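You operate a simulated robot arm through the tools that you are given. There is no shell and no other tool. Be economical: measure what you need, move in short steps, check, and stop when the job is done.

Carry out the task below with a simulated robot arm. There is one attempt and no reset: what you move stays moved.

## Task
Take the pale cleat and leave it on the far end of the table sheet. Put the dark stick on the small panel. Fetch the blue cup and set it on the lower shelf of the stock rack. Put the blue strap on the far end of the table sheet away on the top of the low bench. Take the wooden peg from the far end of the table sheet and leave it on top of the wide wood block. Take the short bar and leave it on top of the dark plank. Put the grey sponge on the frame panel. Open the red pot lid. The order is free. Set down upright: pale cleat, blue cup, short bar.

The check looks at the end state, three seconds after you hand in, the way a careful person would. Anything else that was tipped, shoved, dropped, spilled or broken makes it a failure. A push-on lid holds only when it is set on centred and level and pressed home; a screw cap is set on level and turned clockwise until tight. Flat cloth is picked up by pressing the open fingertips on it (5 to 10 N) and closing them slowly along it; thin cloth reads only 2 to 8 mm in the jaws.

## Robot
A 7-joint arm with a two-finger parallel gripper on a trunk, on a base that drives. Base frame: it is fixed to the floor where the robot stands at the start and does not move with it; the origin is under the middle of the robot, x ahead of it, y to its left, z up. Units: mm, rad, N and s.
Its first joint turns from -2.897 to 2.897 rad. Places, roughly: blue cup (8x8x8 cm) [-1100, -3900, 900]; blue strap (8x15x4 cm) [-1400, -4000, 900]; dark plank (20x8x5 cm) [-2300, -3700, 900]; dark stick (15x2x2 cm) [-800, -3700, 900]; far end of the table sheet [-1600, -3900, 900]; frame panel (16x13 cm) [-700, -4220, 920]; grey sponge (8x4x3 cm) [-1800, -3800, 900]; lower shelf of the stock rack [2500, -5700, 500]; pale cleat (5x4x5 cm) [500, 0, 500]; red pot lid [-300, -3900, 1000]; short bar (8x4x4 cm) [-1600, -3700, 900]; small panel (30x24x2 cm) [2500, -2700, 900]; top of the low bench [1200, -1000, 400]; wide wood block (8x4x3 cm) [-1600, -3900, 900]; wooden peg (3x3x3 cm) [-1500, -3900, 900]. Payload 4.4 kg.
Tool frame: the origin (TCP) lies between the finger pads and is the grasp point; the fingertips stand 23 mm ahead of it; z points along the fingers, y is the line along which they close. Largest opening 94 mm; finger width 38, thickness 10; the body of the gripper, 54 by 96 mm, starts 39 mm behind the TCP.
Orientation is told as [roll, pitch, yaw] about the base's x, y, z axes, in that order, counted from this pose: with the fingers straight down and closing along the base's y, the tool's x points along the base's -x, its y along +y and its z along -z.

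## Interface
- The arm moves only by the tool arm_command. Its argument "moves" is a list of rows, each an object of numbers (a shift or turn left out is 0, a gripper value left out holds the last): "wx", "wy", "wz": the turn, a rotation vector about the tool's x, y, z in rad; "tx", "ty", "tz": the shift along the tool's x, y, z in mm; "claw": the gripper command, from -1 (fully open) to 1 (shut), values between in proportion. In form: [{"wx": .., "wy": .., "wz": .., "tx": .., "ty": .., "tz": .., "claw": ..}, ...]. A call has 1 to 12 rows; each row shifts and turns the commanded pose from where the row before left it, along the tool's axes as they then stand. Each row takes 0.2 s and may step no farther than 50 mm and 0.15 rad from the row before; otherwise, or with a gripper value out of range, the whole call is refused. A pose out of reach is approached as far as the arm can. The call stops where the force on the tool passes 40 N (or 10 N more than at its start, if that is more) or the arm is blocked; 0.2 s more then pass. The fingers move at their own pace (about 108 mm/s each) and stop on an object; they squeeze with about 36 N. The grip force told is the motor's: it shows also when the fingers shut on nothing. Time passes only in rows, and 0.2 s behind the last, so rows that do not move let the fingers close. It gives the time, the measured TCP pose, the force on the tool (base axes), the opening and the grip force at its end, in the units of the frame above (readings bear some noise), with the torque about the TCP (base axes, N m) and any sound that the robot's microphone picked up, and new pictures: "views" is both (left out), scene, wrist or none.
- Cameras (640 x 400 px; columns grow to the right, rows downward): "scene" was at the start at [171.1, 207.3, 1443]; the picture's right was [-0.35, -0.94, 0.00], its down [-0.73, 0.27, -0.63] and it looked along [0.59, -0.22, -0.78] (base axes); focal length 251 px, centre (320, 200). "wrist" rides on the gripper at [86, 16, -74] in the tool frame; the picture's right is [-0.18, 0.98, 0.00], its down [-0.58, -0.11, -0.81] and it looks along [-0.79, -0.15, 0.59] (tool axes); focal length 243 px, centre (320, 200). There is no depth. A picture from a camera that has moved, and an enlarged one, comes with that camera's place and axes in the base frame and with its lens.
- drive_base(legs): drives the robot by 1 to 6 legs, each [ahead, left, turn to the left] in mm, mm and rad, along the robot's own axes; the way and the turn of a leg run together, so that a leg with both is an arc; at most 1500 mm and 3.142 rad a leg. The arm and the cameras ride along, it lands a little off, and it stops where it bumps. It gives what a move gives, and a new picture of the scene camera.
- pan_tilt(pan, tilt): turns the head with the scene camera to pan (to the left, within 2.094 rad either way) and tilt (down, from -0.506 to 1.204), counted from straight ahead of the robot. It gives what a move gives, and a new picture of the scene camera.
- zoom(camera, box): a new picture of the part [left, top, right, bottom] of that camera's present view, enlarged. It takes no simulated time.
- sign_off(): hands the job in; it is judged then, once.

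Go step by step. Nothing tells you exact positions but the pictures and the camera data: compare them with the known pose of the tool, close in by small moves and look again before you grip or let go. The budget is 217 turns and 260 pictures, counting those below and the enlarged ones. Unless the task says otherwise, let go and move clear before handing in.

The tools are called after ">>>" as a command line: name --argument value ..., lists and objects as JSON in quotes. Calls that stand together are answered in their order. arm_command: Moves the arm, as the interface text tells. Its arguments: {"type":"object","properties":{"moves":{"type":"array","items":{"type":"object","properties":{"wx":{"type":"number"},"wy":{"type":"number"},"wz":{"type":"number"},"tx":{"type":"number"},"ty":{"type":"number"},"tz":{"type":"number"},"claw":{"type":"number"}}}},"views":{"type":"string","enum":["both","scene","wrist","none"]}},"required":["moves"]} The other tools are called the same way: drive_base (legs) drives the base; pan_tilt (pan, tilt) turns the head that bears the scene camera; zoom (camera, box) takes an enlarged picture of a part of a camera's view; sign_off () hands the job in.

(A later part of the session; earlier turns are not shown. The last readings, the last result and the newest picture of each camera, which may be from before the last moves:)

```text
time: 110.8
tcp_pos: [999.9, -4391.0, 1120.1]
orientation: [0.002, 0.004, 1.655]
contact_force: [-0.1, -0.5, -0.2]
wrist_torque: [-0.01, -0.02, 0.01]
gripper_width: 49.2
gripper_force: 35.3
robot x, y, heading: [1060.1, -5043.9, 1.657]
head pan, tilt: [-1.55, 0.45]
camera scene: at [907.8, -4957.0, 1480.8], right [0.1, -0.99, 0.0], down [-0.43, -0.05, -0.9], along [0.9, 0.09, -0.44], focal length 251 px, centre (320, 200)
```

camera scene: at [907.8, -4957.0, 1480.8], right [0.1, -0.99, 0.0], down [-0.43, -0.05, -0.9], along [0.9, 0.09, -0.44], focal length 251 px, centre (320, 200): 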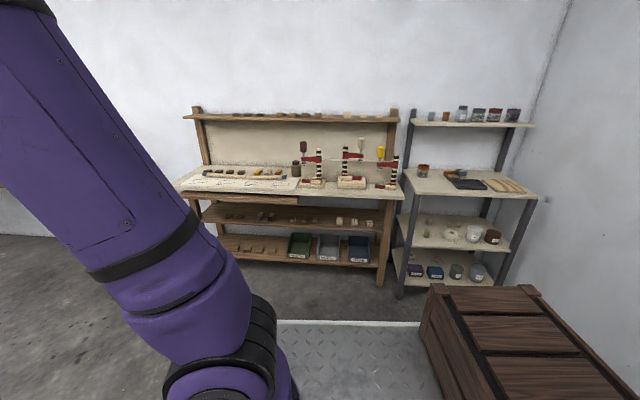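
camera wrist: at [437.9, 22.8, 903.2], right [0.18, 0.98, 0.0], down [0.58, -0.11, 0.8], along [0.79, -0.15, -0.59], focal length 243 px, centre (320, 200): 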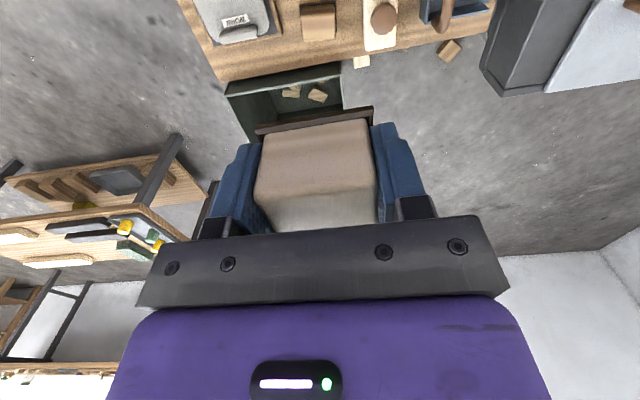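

I also see the stock rack (the shelf at z≈500 carries cups). I straighten heading and strafe west along the aisle.

>>> drive_base --legs '[[0, 0, -0.086], [0, 1350, 0]]'

>>> pan_tilt --pan 1.3 --tilt 0.5

```text
time: 118.3
tcp_pos: [-329.1, -4364.6, 1119.3]
orientation: [-0.004, 0.004, 1.541]
contact_force: [-0.2, -0.4, 0.8]
wrist_torque: [0.01, 0.0, -0.01]
gripper_width: 49.5
gripper_force: 35.9
robot x, y, heading: [-344.3, -5021.3, 1.537]
head pan, tilt: [-1.55, 0.45]
camera scene: at [-485.4, -4915.9, 1480.8], right [-0.01, -1.0, 0.0], down [-0.44, 0.0, -0.9], along [0.9, -0.01, -0.44], focal length 251 px, centre (320, 200)
```

scene: 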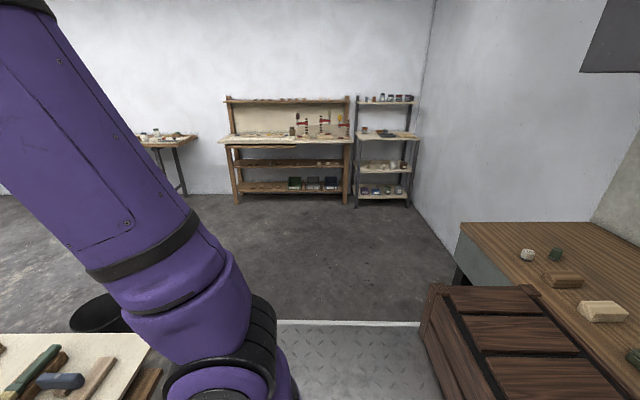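

```text
time: 120.8
tcp_pos: [-328.6, -4363.5, 1121.1]
orientation: [-0.001, 0.004, 1.541]
contact_force: [-0.1, 0.3, -1.4]
wrist_torque: [-0.01, 0.0, -0.02]
gripper_width: 49.7
gripper_force: 36.7
robot x, y, heading: [-346.4, -5020.9, 1.54]
head pan, tilt: [1.3, 0.499]
camera scene: at [-664.1, -4887.9, 1476.3], right [0.3, 0.95, 0.0], down [0.46, -0.14, -0.88], along [-0.84, 0.26, -0.48], focal length 251 px, centre (320, 200)
```

scene: 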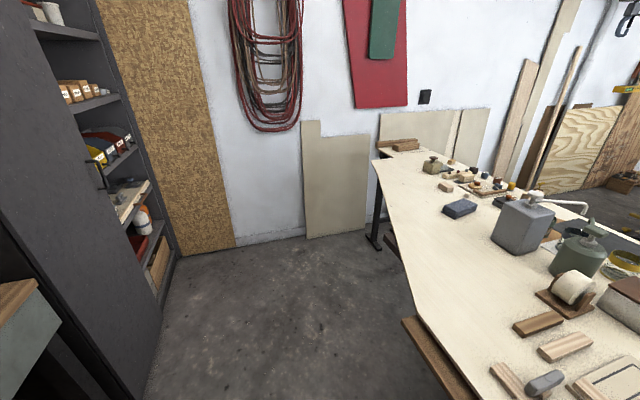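

The way along is clear, with the blue strap visible on the far part. I continue west and then turn toward the slanted edge.

>>> drive_base --legs '[[0, 0, 0.03], [0, 1380, 0]]'

>>> pan_tilt --pan 0.3 --tilt 0.7

```text
time: 127.9
tcp_pos: [-1697.8, -4364.0, 1120.1]
orientation: [-0.001, 0.003, 1.571]
contact_force: [0.1, -0.8, -0.3]
wrist_torque: [-0.04, 0.01, 0.0]
gripper_width: 49.6
gripper_force: 36.4
robot x, y, heading: [-1691.4, -5022.7, 1.568]
head pan, tilt: [1.3, 0.499]
camera scene: at [-2016.6, -4897.7, 1476.3], right [0.27, 0.96, 0.0], down [0.46, -0.13, -0.88], along [-0.85, 0.23, -0.48], focal length 251 px, centre (320, 200)
```

scene: 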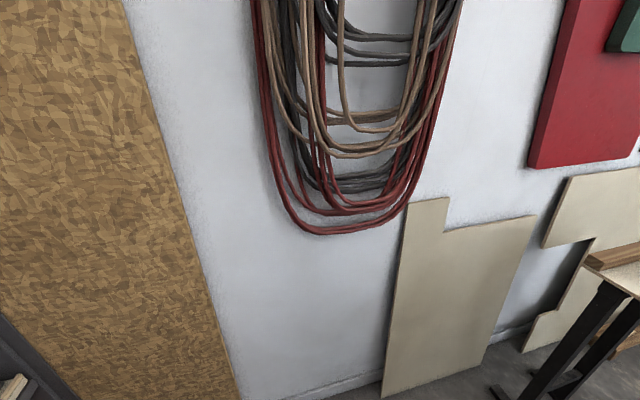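

```text
time: 129.2
tcp_pos: [-1696.9, -4362.9, 1119.7]
orientation: [-0.001, 0.003, 1.571]
contact_force: [0.7, -0.5, -1.0]
wrist_torque: [-0.01, 0.02, 0.01]
gripper_width: 49.4
gripper_force: 36.4
robot x, y, heading: [-1693.7, -5020.7, 1.568]
head pan, tilt: [0.3, 0.7]
camera scene: at [-1954.1, -4840.8, 1458.6], right [0.95, 0.3, 0.0], down [0.19, -0.62, -0.77], along [-0.23, 0.73, -0.64], focal length 251 px, centre (320, 200)
```

scene: 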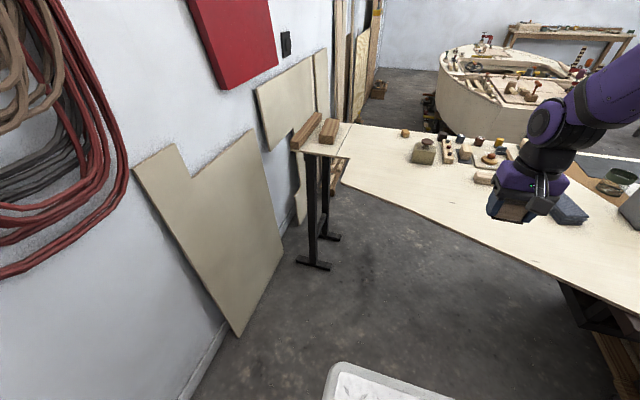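

The slanted back edge runs from about [-1337,-4344] to [-2106,-4110]. I turn to face it squarely and move up to it.

>>> drive_base --legs '[[0, 0, -0.29], [0, 335, 0], [330, 0, 0]]'

>>> pan_tilt --pan -0.1 --tilt 0.75

>>> arm_command --moves '[{}]' --views "wrist"

```text
time: 134.0
tcp_pos: [-1739.5, -3986.7, 1119.9]
orientation: [-0.001, 0.005, 1.283]
contact_force: [0.2, 0.4, 0.2]
wrist_torque: [0.0, 0.01, -0.02]
gripper_width: 49.5
gripper_force: 35.8
robot x, y, heading: [-1920.4, -4617.7, 1.288]
head pan, tilt: [0.3, 0.7]
camera scene: at [-2120.3, -4371.0, 1458.6], right [1.0, 0.01, 0.0], down [0.01, -0.64, -0.76], along [-0.01, 0.76, -0.64], focal length 251 px, centre (320, 200)
```

scene: 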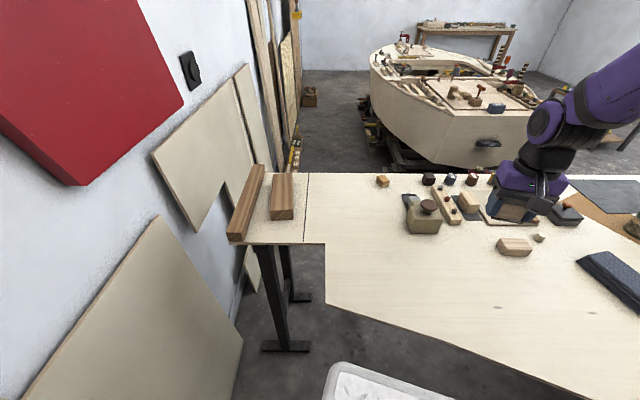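

```text
time: 134.9
tcp_pos: [-1739.7, -3986.6, 1121.0]
orientation: [-0.003, 0.003, 1.282]
contact_force: [-0.8, 0.5, -0.5]
wrist_torque: [-0.01, 0.0, -0.01]
gripper_width: 49.5
gripper_force: 36.2
robot x, y, heading: [-1922.5, -4620.5, 1.283]
head pan, tilt: [-0.099, 0.75]
camera scene: at [-2088.0, -4379.2, 1454.3], right [0.93, -0.38, 0.0], down [-0.26, -0.63, -0.73], along [0.28, 0.68, -0.68], focal length 251 px, centre (320, 200)
```

scene: 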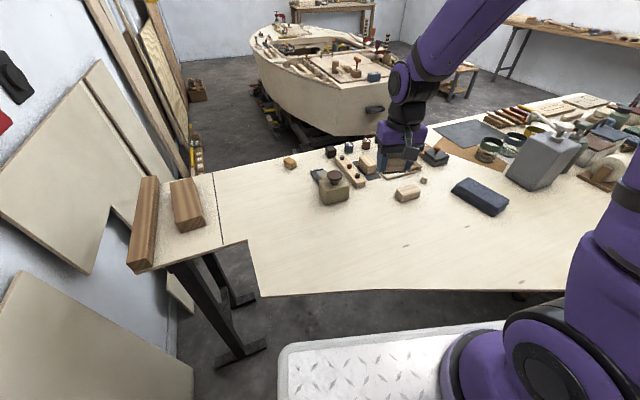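

```text
time: 135.3
tcp_pos: [-1739.7, -3986.3, 1120.3]
orientation: [-0.002, 0.005, 1.282]
contact_force: [1.5, -0.4, -0.7]
wrist_torque: [0.01, -0.01, 0.04]
gripper_width: 49.5
gripper_force: 35.6
robot x, y, heading: [-1925.5, -4619.6, 1.287]
head pan, tilt: [-0.099, 0.75]
camera wrist: at [-1779.3, -4064.2, 1194.9], right [-0.89, 0.46, 0.0], down [0.27, 0.53, 0.8], along [0.37, 0.72, -0.59], focal length 243 px, centre (320, 200)
```

wrist: 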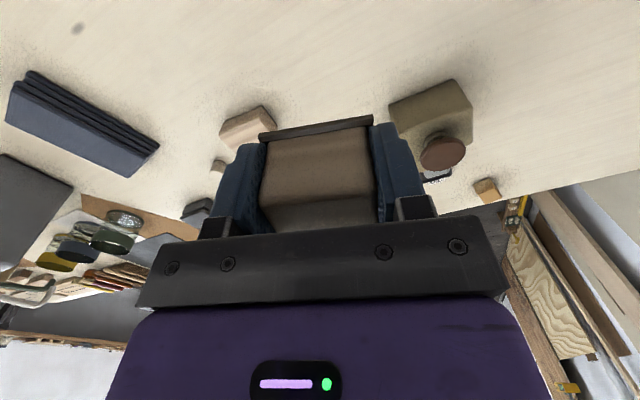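

This is an ideal spot with free table in front. I enlarge to identify the far-end items.

>>> zoom --camera "scene" --box '[270, 130, 530, 230]'

>>> zoom --camera "scene" --box '[440, 80, 640, 210]'

```text
2.46 times, centred on (400, 180) of scene
camera zoom: at [-2087.9, -4379.2, 1454.3], right [0.93, -0.38, 0.0], down [-0.26, -0.63, -0.73], along [0.28, 0.68, -0.68], focal length 618 px, centre (123, 249)
```

zoom: 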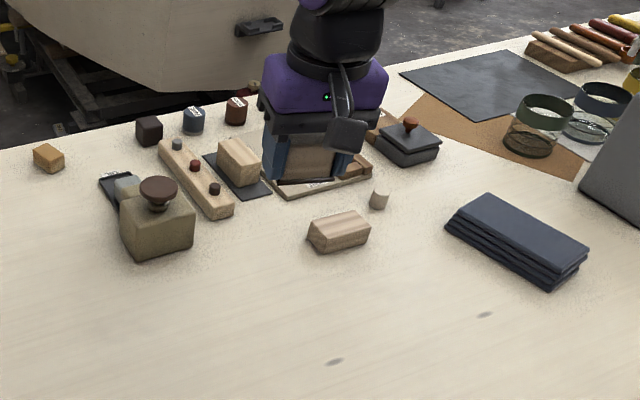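

```text
3.08 times, centred on (540, 145) of scene
camera zoom: at [-2087.9, -4379.2, 1454.3], right [0.93, -0.38, 0.0], down [-0.26, -0.63, -0.73], along [0.28, 0.68, -0.68], focal length 773 px, centre (-357, 369)
```

zoom: 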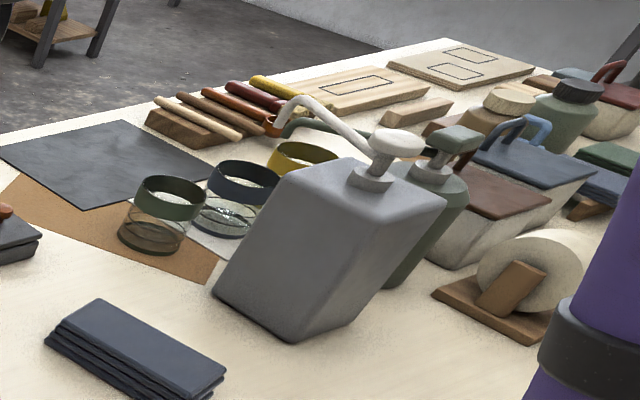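

Identified: peg ≈[-1492,-3881], wide block ≈[-1587,-3918], short bar ≈[-1640,-3740], strap and blue-rimmed cup to the right, sponge probably behind the olive box. I lower the cleat on free table at about [-1682,-4004].

>>> arm_command --moves '[{"ty": -30}, {"ty": -30}, {"tz": 40}, {"tz": 40}, {"tz": 40}, {"tz": 30}]' --views "both"

```text
time: 136.7
tcp_pos: [-1680.3, -4005.7, 969.6]
orientation: [0.0, 0.002, 1.282]
contact_force: [0.2, -0.9, -0.5]
wrist_torque: [0.0, -0.01, 0.01]
gripper_width: 49.4
gripper_force: 35.9
robot x, y, heading: [-1919.2, -4617.4, 1.28]
head pan, tilt: [-0.099, 0.75]
camera scene: at [-2088.0, -4379.7, 1454.4], right [0.93, -0.38, 0.0], down [-0.26, -0.63, -0.73], along [0.28, 0.68, -0.68], focal length 251 px, centre (320, 200)
camera wrist: at [-1721.3, -4083.3, 1044.1], right [-0.89, 0.46, 0.0], down [0.27, 0.53, 0.81], along [0.37, 0.72, -0.59], focal length 243 px, centre (320, 200)
```

scene: 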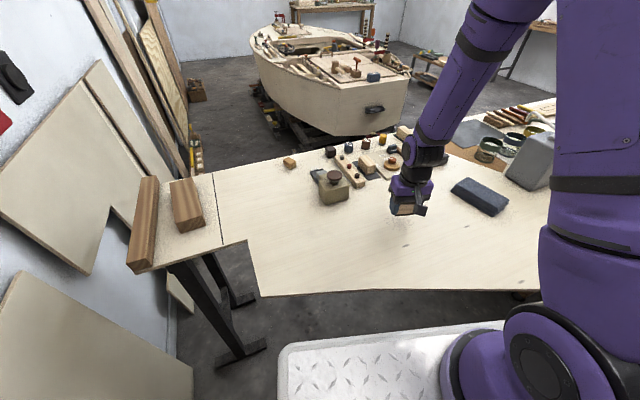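
wrist: 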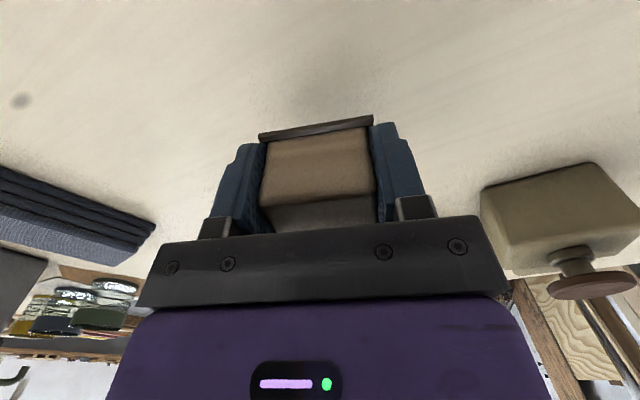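

Still clear below. I continue down gently until contact.

>>> arm_command --moves '[{"tz": 12}, {"tz": 10}, {"tz": 6}, {"tz": 3}, {"tz": 3}, {"tz": 3}, {"tz": 3}, {"tz": 3}, {"tz": 3}, {"tz": 3}, {"tz": 3}, {"tz": 3}]' --views "wrist"

```text
time: 139.1
tcp_pos: [-1681.5, -4003.5, 923.4]
orientation: [0.0, -0.002, 1.284]
contact_force: [-1.4, -6.3, 14.7]
wrist_torque: [-0.02, 0.04, 0.02]
gripper_width: 49.5
gripper_force: 36.1
robot x, y, heading: [-1919.4, -4617.2, 1.285]
head pan, tilt: [-0.099, 0.75]
stopped in row 11: the force on the tool passed its limit at 70 N (the readings are from after the stop); the commanded pose is now the measured one
camera wrist: at [-1721.5, -4082.0, 997.2], right [-0.89, 0.46, 0.0], down [0.27, 0.53, 0.81], along [0.37, 0.72, -0.59], focal length 243 px, centre (320, 200)
```

wrist: 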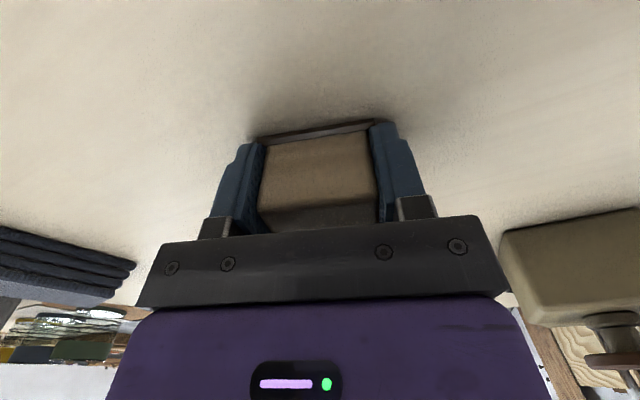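

The cleat stands on the table (surface z≈897). I release and rise.

>>> arm_command --moves '[{"tz": -0.5}, {"claw": 0.2}, {"claw": -0.4}, {}, {"tz": -15}, {"tz": -40}, {"tz": -45}, {"tz": -45}, {"tz": -45}]' --views "both"

```text
time: 141.1
tcp_pos: [-1681.0, -4007.1, 1111.8]
orientation: [0.0, 0.001, 1.284]
contact_force: [0.5, 0.2, -0.3]
wrist_torque: [-0.07, 0.03, 0.02]
gripper_width: 65.8
gripper_force: 0.0
robot x, y, heading: [-1923.6, -4615.5, 1.281]
head pan, tilt: [-0.099, 0.75]
camera scene: at [-2087.7, -4378.6, 1454.2], right [0.93, -0.38, 0.0], down [-0.26, -0.63, -0.73], along [0.28, 0.68, -0.68], focal length 251 px, centre (320, 200)
camera wrist: at [-1720.3, -4084.9, 1186.4], right [-0.89, 0.46, 0.0], down [0.27, 0.53, 0.81], along [0.37, 0.72, -0.59], focal length 243 px, centre (320, 200)
```

scene: 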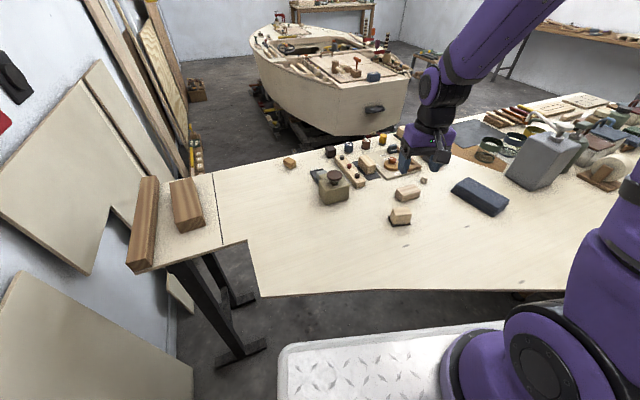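
wrist: 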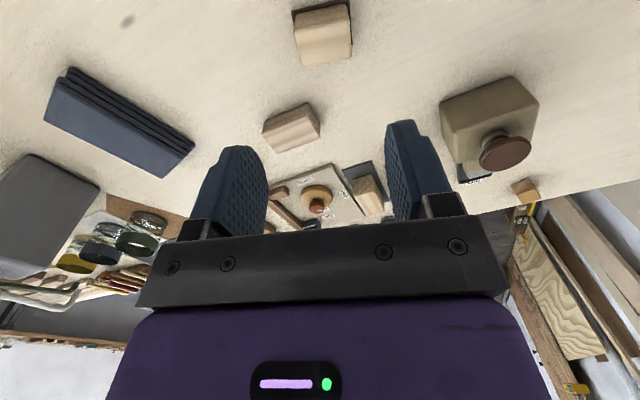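

The cleat stands upright. For accurate picking I take the tilted wrist camera over the peg/block/bar group.

>>> arm_command --moves '[{"tx": -38, "ty": -17.6}, {"tx": -38, "ty": -17.6}, {"tx": -38, "ty": -17.6}, {"tx": -38, "ty": -17.6}, {"wy": 0.15}, {"wy": 0.15}, {"wy": 0.15}, {"wy": 0.15}, {"wy": 0.15}, {"wy": 0.15}]' --views "wrist"

>>> zoom --camera "wrist" --box '[130, 0, 530, 250]'

```text
time: 143.3
tcp_pos: [-1570.6, -3878.2, 1113.7]
orientation: [-0.003, 0.901, 1.281]
contact_force: [0.4, -0.2, 0.6]
wrist_torque: [0.03, -0.01, -0.01]
gripper_width: 65.6
gripper_force: 0.0
robot x, y, heading: [-1925.5, -4615.8, 1.282]
head pan, tilt: [-0.099, 0.75]
camera wrist: at [-1585.2, -3868.9, 1226.5], right [-0.91, 0.39, -0.15], down [0.39, 0.92, 0.04], along [0.15, -0.02, -0.99], focal length 243 px, centre (320, 200)
```

wrist: 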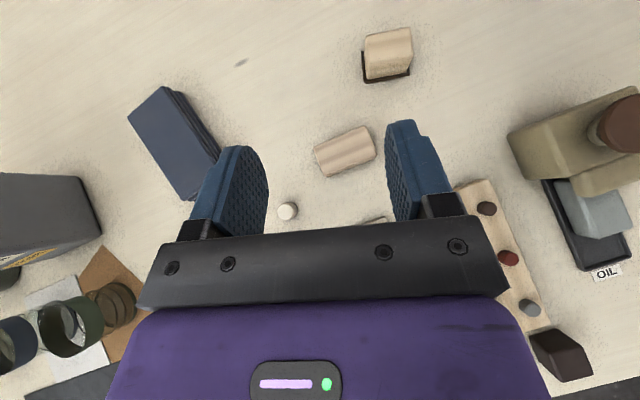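

```text
1.60 times, centred on (330, 125) of wrist
camera zoom: at [-1585.2, -3868.9, 1226.5], right [-0.91, 0.39, -0.15], down [0.39, 0.92, 0.04], along [0.15, -0.02, -0.99], focal length 388 px, centre (304, 320)
```

zoom: 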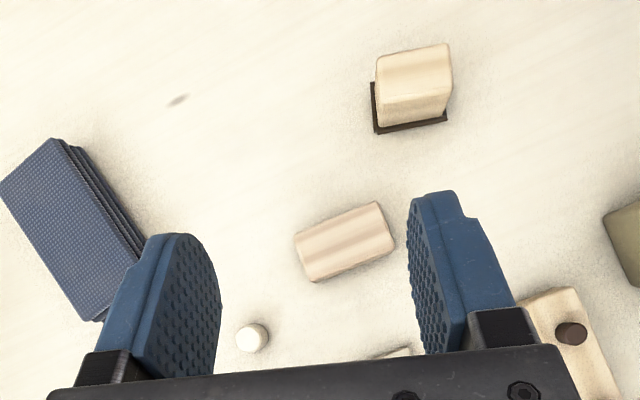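

Peg at ≈[-1496,-3878], wide block at ≈[-1592,-3917] with its length along base x; the cleat cross-check agrees within 8 mm. I straighten and go over the peg.

>>> arm_command --moves '[{"wy": -0.15}, {"wy": -0.15}, {"wy": -0.15}, {"wy": -0.15}, {"wy": -0.15}, {"wy": -0.15}, {"tx": -10.6, "ty": -36, "claw": -0.06}, {"tx": -10.6, "ty": -36}, {"tz": 45}, {"tz": 45}, {"tz": 40}]' --views "both"

```text
time: 145.7
tcp_pos: [-1495.1, -3875.5, 985.3]
orientation: [-0.001, -0.001, 1.282]
contact_force: [0.0, 0.7, 1.2]
wrist_torque: [0.06, -0.01, 0.01]
gripper_width: 49.9
gripper_force: 0.1
robot x, y, heading: [-1924.4, -4620.9, 1.284]
head pan, tilt: [-0.099, 0.75]
camera scene: at [-2088.1, -4379.7, 1454.4], right [0.93, -0.38, 0.0], down [-0.26, -0.63, -0.73], along [0.28, 0.68, -0.68], focal length 251 px, centre (320, 200)
camera wrist: at [-1534.8, -3953.8, 1059.1], right [-0.89, 0.46, 0.0], down [0.27, 0.53, 0.81], along [0.37, 0.72, -0.59], focal length 243 px, centre (320, 200)
```

scene: 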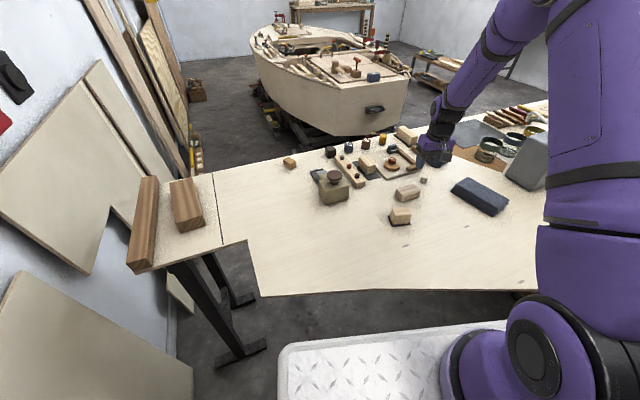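
wrist: 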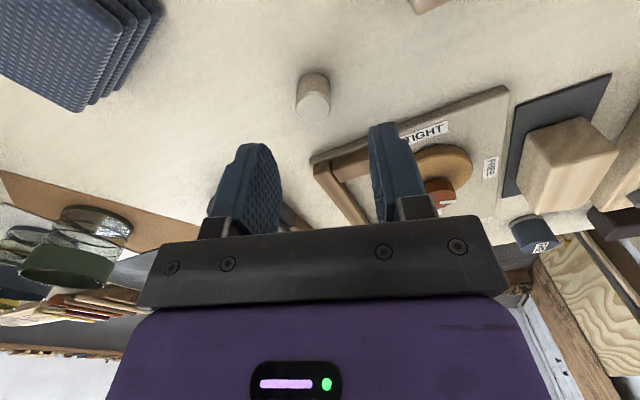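

The peg lies centred between the fingers. I nudge 4 mm back, descend and close.

>>> arm_command --moves '[{"tx": 4, "tz": 20}, {"tz": 20}, {"tz": 12}, {"tz": 6}, {"tz": 3}, {"claw": 1}, {}, {}]' --views "wrist"

```text
time: 147.5
tcp_pos: [-1496.8, -3881.8, 923.9]
orientation: [-0.001, 0.001, 1.283]
contact_force: [0.4, -0.9, 1.0]
wrist_torque: [-0.01, -0.02, -0.03]
gripper_width: 20.3
gripper_force: 35.9
robot x, y, heading: [-1920.5, -4619.3, 1.282]
head pan, tilt: [-0.099, 0.75]
camera wrist: at [-1537.4, -3959.7, 997.2], right [-0.89, 0.46, 0.0], down [0.27, 0.53, 0.81], along [0.37, 0.72, -0.59], focal length 243 px, centre (320, 200)
```

wrist: 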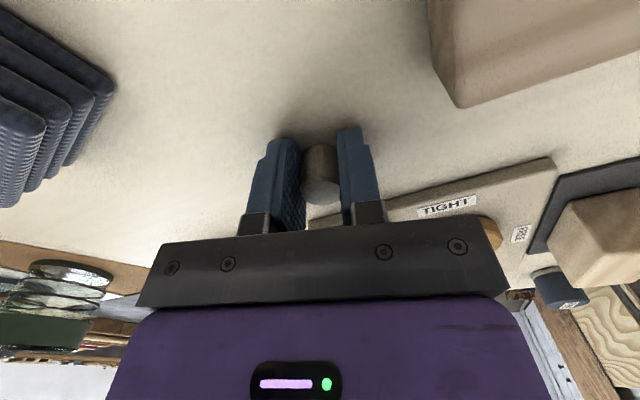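

The peg is gripped (20 mm). I lift and carry it over the wide block.

>>> arm_command --moves '[{"tz": -15}, {"tz": -40}, {"tz": -25}, {"tx": 30.3, "ty": 40}, {"tx": 30.3, "ty": 40}, {}]' --views "both"

>>> zoom --camera "scene" --box '[360, 140, 480, 240]'

```text
refused: row 4 steps farther than a row can; nothing moved
```

```text
4.00 times, centred on (420, 190) of scene
camera zoom: at [-2087.9, -4379.3, 1454.3], right [0.93, -0.38, 0.0], down [-0.26, -0.63, -0.73], along [0.28, 0.68, -0.68], focal length 1005 px, centre (-80, 240)
```

zoom: 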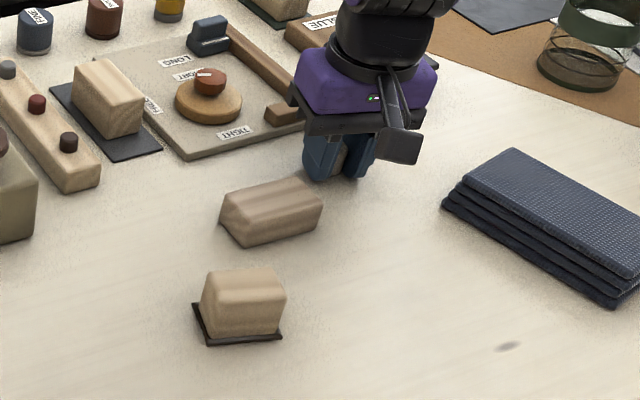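

The block's top is flat enough. I resend with shorter steps.

>>> arm_command --moves '[{"tz": -15}, {"tz": -40}, {"tz": -25}, {"tx": 20.2, "ty": 27}, {"tx": 20.2, "ty": 27}, {"tx": 20.2, "ty": 27}, {}]' --views "both"

>>> zoom --camera "scene" --box '[360, 140, 480, 240]'

```text
time: 149.1
tcp_pos: [-1593.9, -3917.4, 1005.3]
orientation: [-0.001, -0.001, 1.283]
contact_force: [0.5, -0.6, 0.4]
wrist_torque: [0.03, 0.0, -0.02]
gripper_width: 20.4
gripper_force: 35.6
robot x, y, heading: [-1919.0, -4611.6, 1.286]
head pan, tilt: [-0.099, 0.75]
camera scene: at [-2087.9, -4379.3, 1454.3], right [0.93, -0.38, 0.0], down [-0.26, -0.63, -0.73], along [0.28, 0.68, -0.68], focal length 251 px, centre (320, 200)
camera wrist: at [-1633.6, -3994.9, 1078.1], right [-0.89, 0.46, 0.0], down [0.27, 0.53, 0.81], along [0.37, 0.72, -0.59], focal length 243 px, centre (320, 200)
```

scene: 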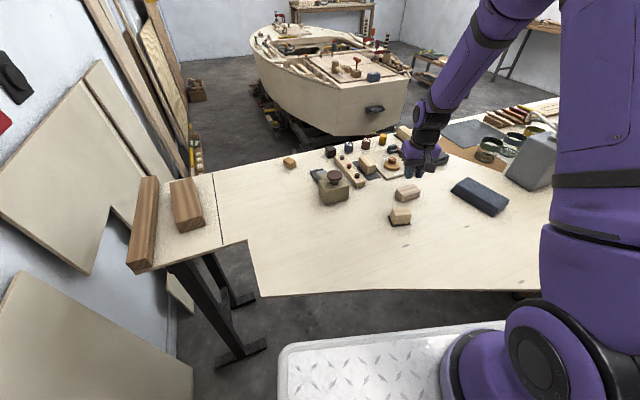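
wrist: 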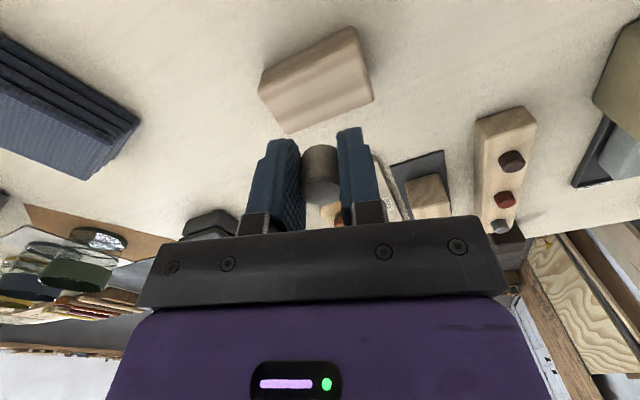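

```text
4.00 times, centred on (420, 190) of scene
camera zoom: at [-2087.9, -4379.3, 1454.3], right [0.93, -0.38, 0.0], down [-0.26, -0.63, -0.73], along [0.28, 0.68, -0.68], focal length 1005 px, centre (-80, 240)
```

zoom: 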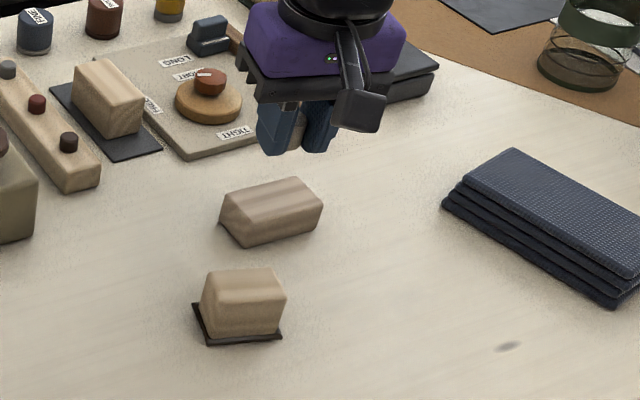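

Block top centre comes out at [-1593,-3918], right under the peg. I lower to contact in small steps.

>>> arm_command --moves '[{"tz": 20}, {"tz": 16}, {"tz": 6}, {"tz": 2}, {"tz": 2}, {"tz": 2}, {"tz": 2}, {"tz": 2}, {"tz": 2}, {"tz": 2}]' --views "wrist"

>>> zoom --camera "scene" --box '[360, 140, 480, 240]'

```text
time: 151.0
tcp_pos: [-1593.1, -3916.1, 951.7]
orientation: [-0.001, -0.005, 1.283]
contact_force: [-2.0, -6.8, 18.5]
wrist_torque: [-0.29, 0.15, -0.01]
gripper_width: 20.3
gripper_force: 36.0
robot x, y, heading: [-1921.8, -4621.6, 1.281]
head pan, tilt: [-0.099, 0.75]
stopped in row 9: the force on the tool passed its limit at 45 N (the readings are from after the stop); the commanded pose is now the measured one
camera wrist: at [-1632.0, -3994.7, 1026.4], right [-0.89, 0.46, 0.0], down [0.27, 0.52, 0.81], along [0.37, 0.72, -0.59], focal length 243 px, centre (320, 200)
```

wrist: 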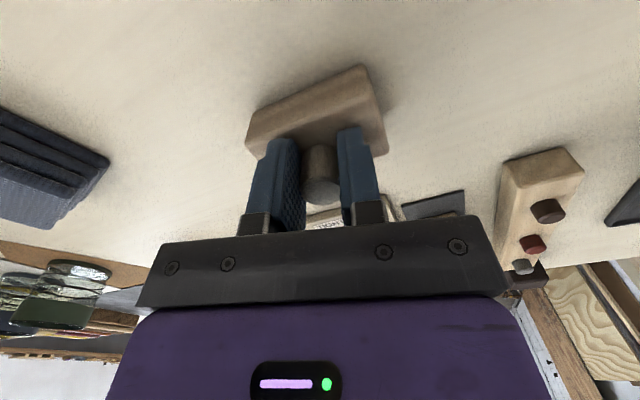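

```text
4.00 times, centred on (420, 190) of scene
camera zoom: at [-2088.4, -4380.2, 1454.4], right [0.93, -0.38, 0.0], down [-0.26, -0.63, -0.73], along [0.28, 0.68, -0.68], focal length 1005 px, centre (-80, 240)
```

zoom: 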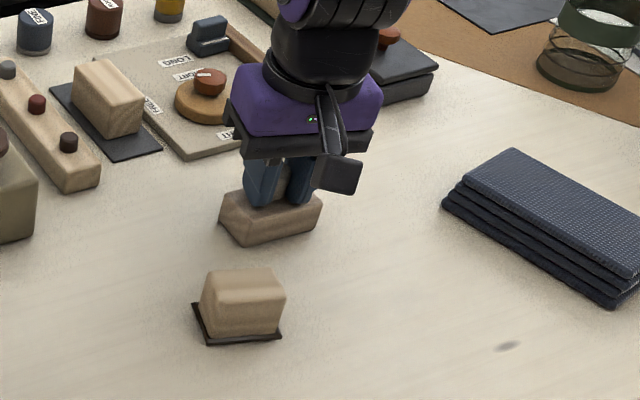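

Contact on the block's top, well centred. I release and rise.

>>> arm_command --moves '[{"tz": -0.5}, {"claw": 0.4}, {"claw": 0.1}, {}, {"tz": -10}, {"tz": -25}, {"tz": -45}, {"tz": -45}]' --views "both"

>>> zoom --camera "scene" --box '[300, 130, 460, 240]'

```text
time: 152.8
tcp_pos: [-1591.6, -3917.2, 1077.2]
orientation: [0.001, -0.001, 1.282]
contact_force: [0.7, -0.2, -1.1]
wrist_torque: [-0.02, 0.03, 0.0]
gripper_width: 42.1
gripper_force: 0.1
robot x, y, heading: [-1924.3, -4618.4, 1.284]
head pan, tilt: [-0.099, 0.75]
camera scene: at [-2087.7, -4378.8, 1454.3], right [0.93, -0.38, 0.0], down [-0.26, -0.63, -0.73], along [0.28, 0.68, -0.68], focal length 251 px, centre (320, 200)
camera wrist: at [-1630.7, -3995.8, 1150.3], right [-0.89, 0.46, 0.0], down [0.27, 0.53, 0.81], along [0.37, 0.72, -0.59], focal length 243 px, centre (320, 200)
```

scene: 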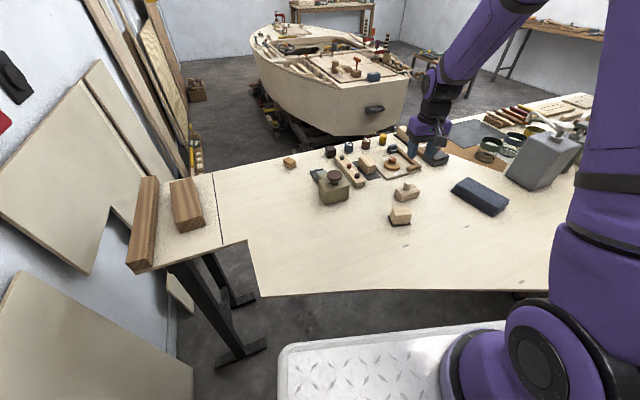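
wrist: 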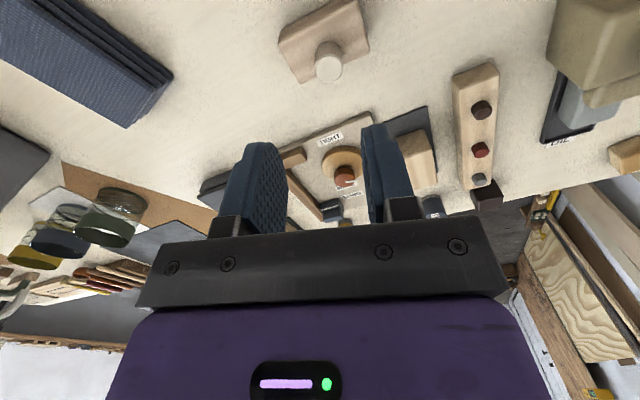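

```text
3.64 times, centred on (380, 185) of scene
camera zoom: at [-2087.7, -4378.8, 1454.3], right [0.93, -0.38, 0.0], down [-0.26, -0.63, -0.73], along [0.28, 0.68, -0.68], focal length 914 px, centre (102, 254)
```

zoom: 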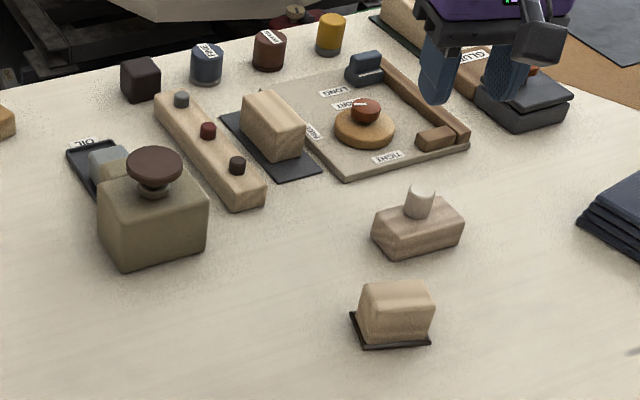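

Peg stands on the block. Next the short bar (on the dark pad, ≈[-1640,-3740]) and the sponge behind the olive box; I take a tilted look at both.

>>> arm_command --moves '[{"tx": -32, "ty": 33, "tz": -15}, {"tx": -32, "ty": 33, "tz": -15}, {"tx": -32, "ty": 33}, {"tx": -32, "ty": 33}, {"wy": 0.15}, {"wy": 0.15}, {"wy": 0.15}, {"wy": 0.15}, {"wy": 0.15}, {"wy": 0.15}]' --views "none"

>>> zoom --camera "wrist" --box '[130, 0, 640, 250]'

```text
time: 155.0
tcp_pos: [-1682.1, -3755.6, 1106.4]
orientation: [-0.003, 0.898, 1.282]
contact_force: [-0.3, -0.7, 0.3]
wrist_torque: [0.07, -0.02, -0.02]
gripper_width: 42.3
gripper_force: 0.0
robot x, y, heading: [-1924.1, -4620.5, 1.28]
head pan, tilt: [-0.099, 0.75]
```

```text
1.25 times, centred on (385, 125) of wrist
camera zoom: at [-1697.1, -3747.1, 1220.8], right [-0.91, 0.39, -0.15], down [0.39, 0.92, 0.05], along [0.15, -0.01, -0.99], focal length 304 px, centre (238, 294)
```

zoom: 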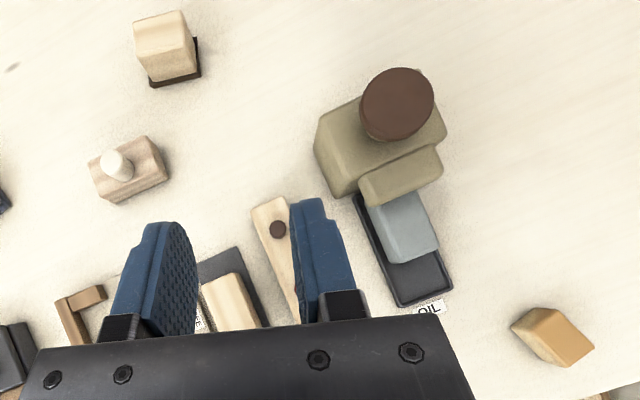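

The bar is half hidden by the hand and the sponge sits in a tray labelled OIL. I move the view 110 mm farther out.

>>> arm_command --moves '[{"tx": -22.7, "tz": -28.7}, {"tx": -22.7, "tz": -28.7}, {"tx": -22.7, "tz": -28.7}, {}]' --views "none"

>>> zoom --camera "wrist" --box '[160, 0, 560, 250]'

```text
time: 156.0
tcp_pos: [-1682.6, -3757.3, 1105.6]
orientation: [-0.003, 0.897, 1.28]
contact_force: [0.1, 0.2, -0.6]
wrist_torque: [0.0, 0.0, 0.04]
gripper_width: 42.2
gripper_force: 0.0
out of reach, approached as far as the arm can: row 1, 2, 3
robot x, y, heading: [-1922.3, -4615.4, 1.283]
head pan, tilt: [-0.099, 0.75]
```

```text
1.60 times, centred on (360, 125) of wrist
camera zoom: at [-1697.1, -3746.9, 1220.1], right [-0.91, 0.39, -0.14], down [0.39, 0.92, 0.05], along [0.15, -0.01, -0.99], focal length 388 px, centre (256, 320)
```

zoom: 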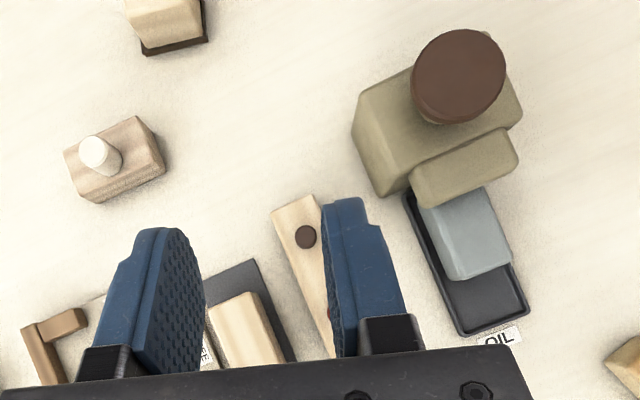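

Tilted that far the arm cannot extend, so I lessen the tilt instead to look farther ahead.

>>> arm_command --moves '[{"wy": -0.15}, {"wy": -0.15}, {"wy": -0.15}]' --views "none"

>>> zoom --camera "wrist" --box '[160, 0, 560, 250]'

```text
time: 156.8
tcp_pos: [-1685.3, -3755.6, 1104.2]
orientation: [-0.001, 0.444, 1.282]
contact_force: [0.1, 0.2, -0.1]
wrist_torque: [-0.04, 0.02, -0.02]
gripper_width: 42.4
gripper_force: 0.0
robot x, y, heading: [-1922.3, -4619.7, 1.284]
head pan, tilt: [-0.099, 0.75]
```

```text
1.60 times, centred on (360, 125) of wrist
camera zoom: at [-1712.8, -3793.8, 1210.0], right [-0.9, 0.44, -0.08], down [0.35, 0.81, 0.48], along [0.27, 0.4, -0.88], focal length 388 px, centre (256, 320)
```

zoom: 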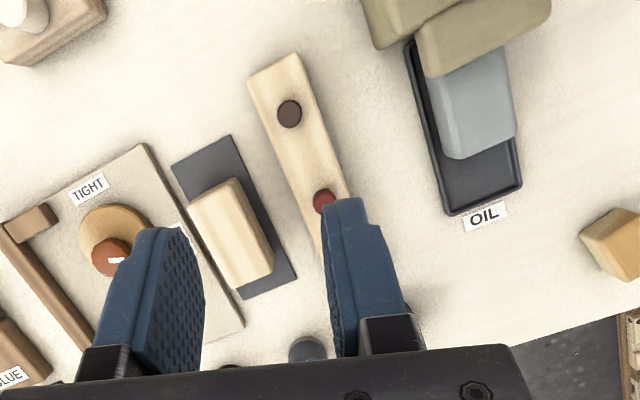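

The bar's centre is ≈[-1643,-3740], length along base y; the dark plank is ≈[-2250,-3716], also along y. I straighten, yaw the tool to close along x, and hover over the bar.

>>> arm_command --moves '[{"wy": -0.148}, {"wy": -0.148}, {"wy": -0.148}, {"wz": -0.144, "claw": -0.12}, {"wz": -0.144}, {"tx": -16, "ty": -42}, {"tz": 45}, {"tz": 45}, {"tz": 15}]' --views "wrist"

>>> zoom --camera "scene" --box '[300, 130, 460, 240]'

```text
time: 158.8
tcp_pos: [-1641.9, -3742.5, 1001.4]
orientation: [0.0, 0.004, 1.571]
contact_force: [0.5, 0.0, -0.6]
wrist_torque: [0.02, 0.02, 0.0]
gripper_width: 52.6
gripper_force: 0.0
robot x, y, heading: [-1920.6, -4616.1, 1.281]
head pan, tilt: [-0.099, 0.75]
camera wrist: at [-1657.6, -3827.0, 1076.6], right [-0.98, 0.18, 0.0], down [0.11, 0.58, 0.8], along [0.15, 0.79, -0.59], focal length 243 px, centre (320, 200)
```

wrist: 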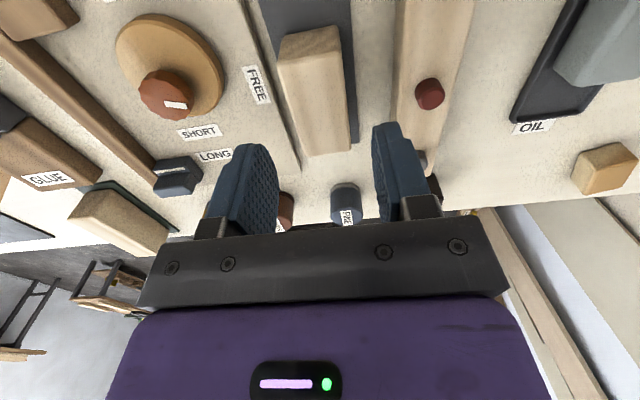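

```text
3.64 times, centred on (380, 185) of scene
camera zoom: at [-2088.0, -4379.6, 1454.4], right [0.93, -0.38, 0.0], down [-0.26, -0.63, -0.73], along [0.28, 0.68, -0.68], focal length 914 px, centre (102, 254)
```

zoom: 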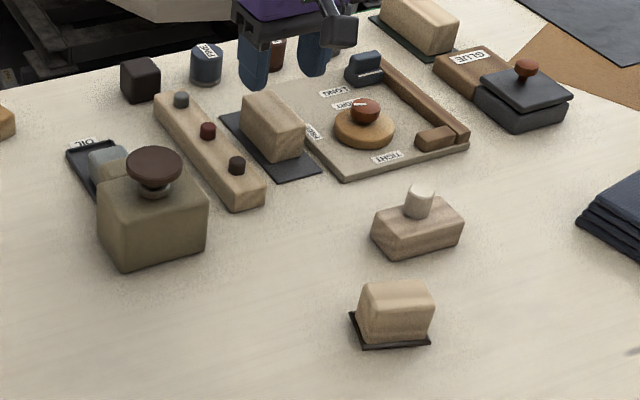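

Bar centre refines to [-1640,-3734]; fingers straddle it. I go down and close.

>>> arm_command --moves '[{"tx": -8, "ty": -1, "tz": 20}, {"tz": 20}, {"tz": 14}, {"tz": 8}, {"tz": 5}, {"claw": 1}, {}, {}]' --views "wrist"

```text
time: 160.6
tcp_pos: [-1640.8, -3731.3, 936.3]
orientation: [0.001, 0.001, 1.572]
contact_force: [-0.1, 0.9, 1.0]
wrist_torque: [0.05, 0.01, -0.01]
gripper_width: 35.1
gripper_force: 36.0
robot x, y, heading: [-1921.6, -4617.9, 1.284]
head pan, tilt: [-0.099, 0.75]
camera wrist: at [-1657.5, -3817.4, 1010.9], right [-0.98, 0.18, 0.0], down [0.11, 0.58, 0.8], along [0.15, 0.79, -0.59], focal length 243 px, centre (320, 200)
```

wrist: 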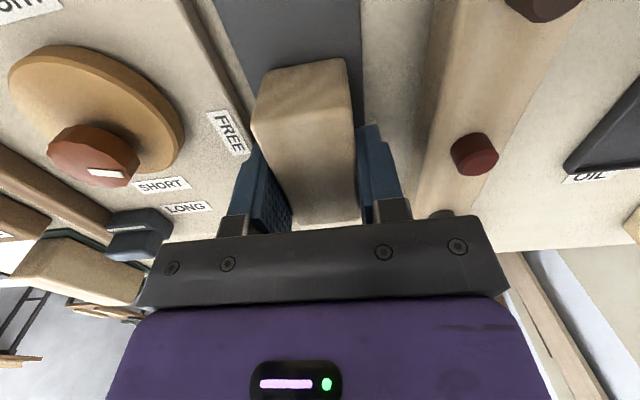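

Gripped at 35 mm. I lift and check whether the dark pad stays behind.

>>> arm_command --moves '[{"tz": -8}, {"tz": -25}, {"tz": -45}, {"tz": -45}, {"tz": -20}]' --views "wrist"

>>> zoom --camera "scene" --box '[300, 100, 460, 220]'

```text
time: 161.8
tcp_pos: [-1640.2, -3729.4, 1077.6]
orientation: [0.0, 0.004, 1.571]
contact_force: [-0.2, -0.7, -0.2]
wrist_torque: [-0.01, 0.0, -0.01]
gripper_width: 35.4
gripper_force: 35.9
robot x, y, heading: [-1924.1, -4616.8, 1.287]
head pan, tilt: [-0.099, 0.75]
camera wrist: at [-1655.9, -3814.8, 1152.7], right [-0.98, 0.18, 0.0], down [0.11, 0.58, 0.8], along [0.15, 0.79, -0.59], focal length 243 px, centre (320, 200)
```

wrist: 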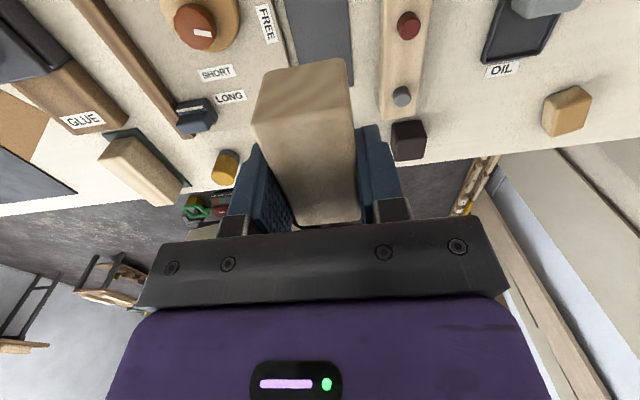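

```text
3.33 times, centred on (380, 160) of scene
camera zoom: at [-2087.9, -4379.0, 1454.3], right [0.93, -0.38, 0.0], down [-0.26, -0.63, -0.73], along [0.28, 0.68, -0.68], focal length 837 px, centre (120, 333)
```

zoom: 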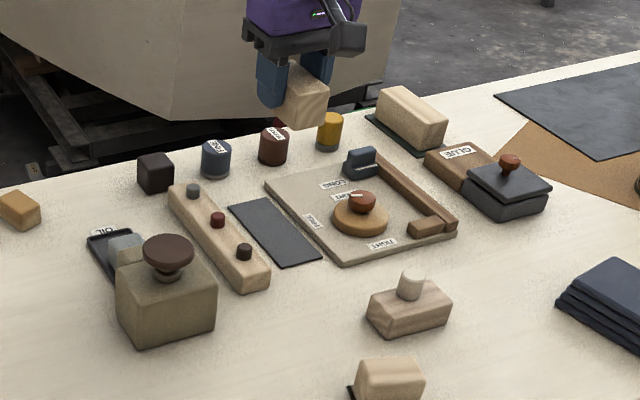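

Only the bar came up; the pad stayed. I carry it over toward the dark plank.

>>> arm_command --moves '[{"tz": -45}, {"ty": 49}, {"ty": 49}, {"ty": 49}, {"ty": 49}, {"ty": 49}, {"ty": 49}, {"ty": 49}, {"ty": 49}, {"ty": 49}, {"ty": 49}, {"ty": 49}]' --views "none"

>>> pan_tilt --pan 0.3 --tilt 0.75

>>> zoom --camera "wrist" --box '[0, 0, 640, 400]'

```text
time: 164.4
tcp_pos: [-2175.7, -3730.6, 1120.1]
orientation: [0.0, 0.002, 1.568]
contact_force: [0.6, 1.1, 0.3]
wrist_torque: [-0.01, 0.08, -0.01]
gripper_width: 35.1
gripper_force: 36.1
robot x, y, heading: [-1921.2, -4617.4, 1.28]
head pan, tilt: [-0.099, 0.75]
```

```text
time: 165.3
tcp_pos: [-2176.9, -3730.8, 1120.0]
orientation: [0.0, 0.003, 1.572]
contact_force: [0.2, -0.3, -0.6]
wrist_torque: [0.01, 0.0, -0.01]
gripper_width: 35.5
gripper_force: 36.1
robot x, y, heading: [-1922.4, -4620.7, 1.279]
head pan, tilt: [0.3, 0.75]
camera scene: at [-2120.3, -4373.1, 1454.3], right [1.0, 0.01, 0.0], down [0.01, -0.68, -0.73], along [-0.01, 0.73, -0.68], focal length 251 px, centre (320, 200)
```

scene: 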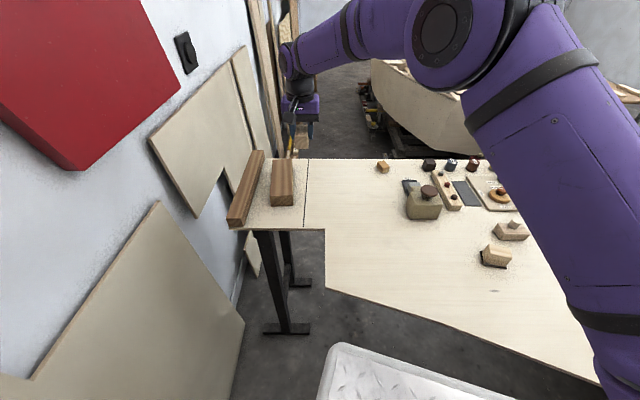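

```text
1.00 times, centred on (320, 200) of wrist (not enlarged: the box is as wide or as high as the picture)
camera zoom: at [-2193.2, -3816.8, 1194.4], right [-0.98, 0.18, 0.0], down [0.11, 0.58, 0.8], along [0.15, 0.79, -0.59], focal length 243 px, centre (320, 200)
```

zoom: 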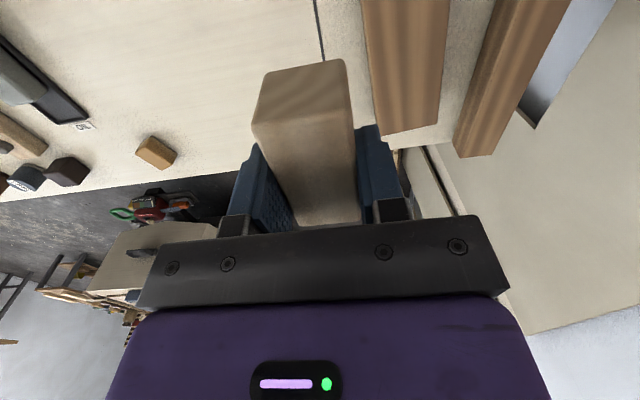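

Plank centre ≈[-2255,-3705], about 70 wide, turned ~0.12 rad. I move the bar over it with matching yaw and lower partway.

>>> arm_command --moves '[{"tx": -13, "ty": 39}, {"tx": -13, "ty": 39.5}, {"wz": -0.12}, {"tz": 40}, {"tz": 35}]' --views "both"

>>> zoom --camera "scene" --box '[200, 90, 360, 240]'

```text
time: 166.5
tcp_pos: [-2256.0, -3704.3, 1045.8]
orientation: [0.0, 0.001, 1.692]
contact_force: [-0.1, -0.4, 0.1]
wrist_torque: [0.01, 0.0, -0.02]
gripper_width: 34.9
gripper_force: 36.0
robot x, y, heading: [-1923.0, -4617.2, 1.285]
head pan, tilt: [0.3, 0.75]
camera scene: at [-2120.3, -4373.5, 1454.4], right [1.0, 0.01, 0.0], down [0.01, -0.68, -0.73], along [-0.01, 0.73, -0.68], focal length 251 px, centre (320, 200)
camera wrist: at [-2263.2, -3791.0, 1120.6], right [-1.0, 0.06, 0.0], down [0.04, 0.59, 0.81], along [0.05, 0.8, -0.59], focal length 243 px, centre (320, 200)
```

scene: 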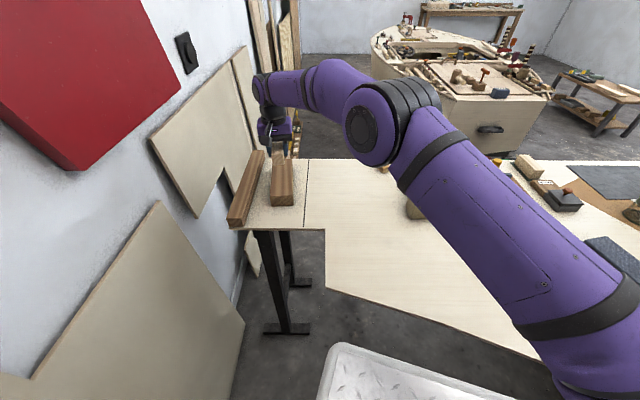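
wrist: 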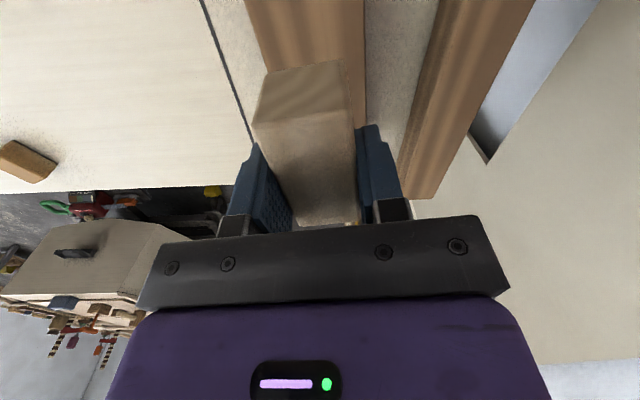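

```text
2.67 times, centred on (280, 165) of scene
camera zoom: at [-2120.3, -4373.5, 1454.4], right [1.0, 0.01, 0.0], down [0.01, -0.68, -0.73], along [-0.01, 0.73, -0.68], focal length 670 px, centre (427, 293)
```

zoom: 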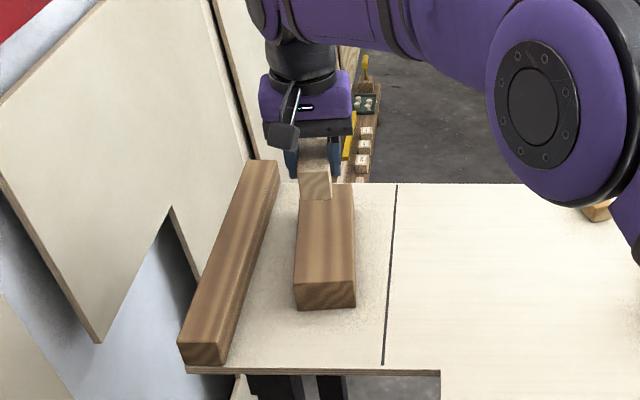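

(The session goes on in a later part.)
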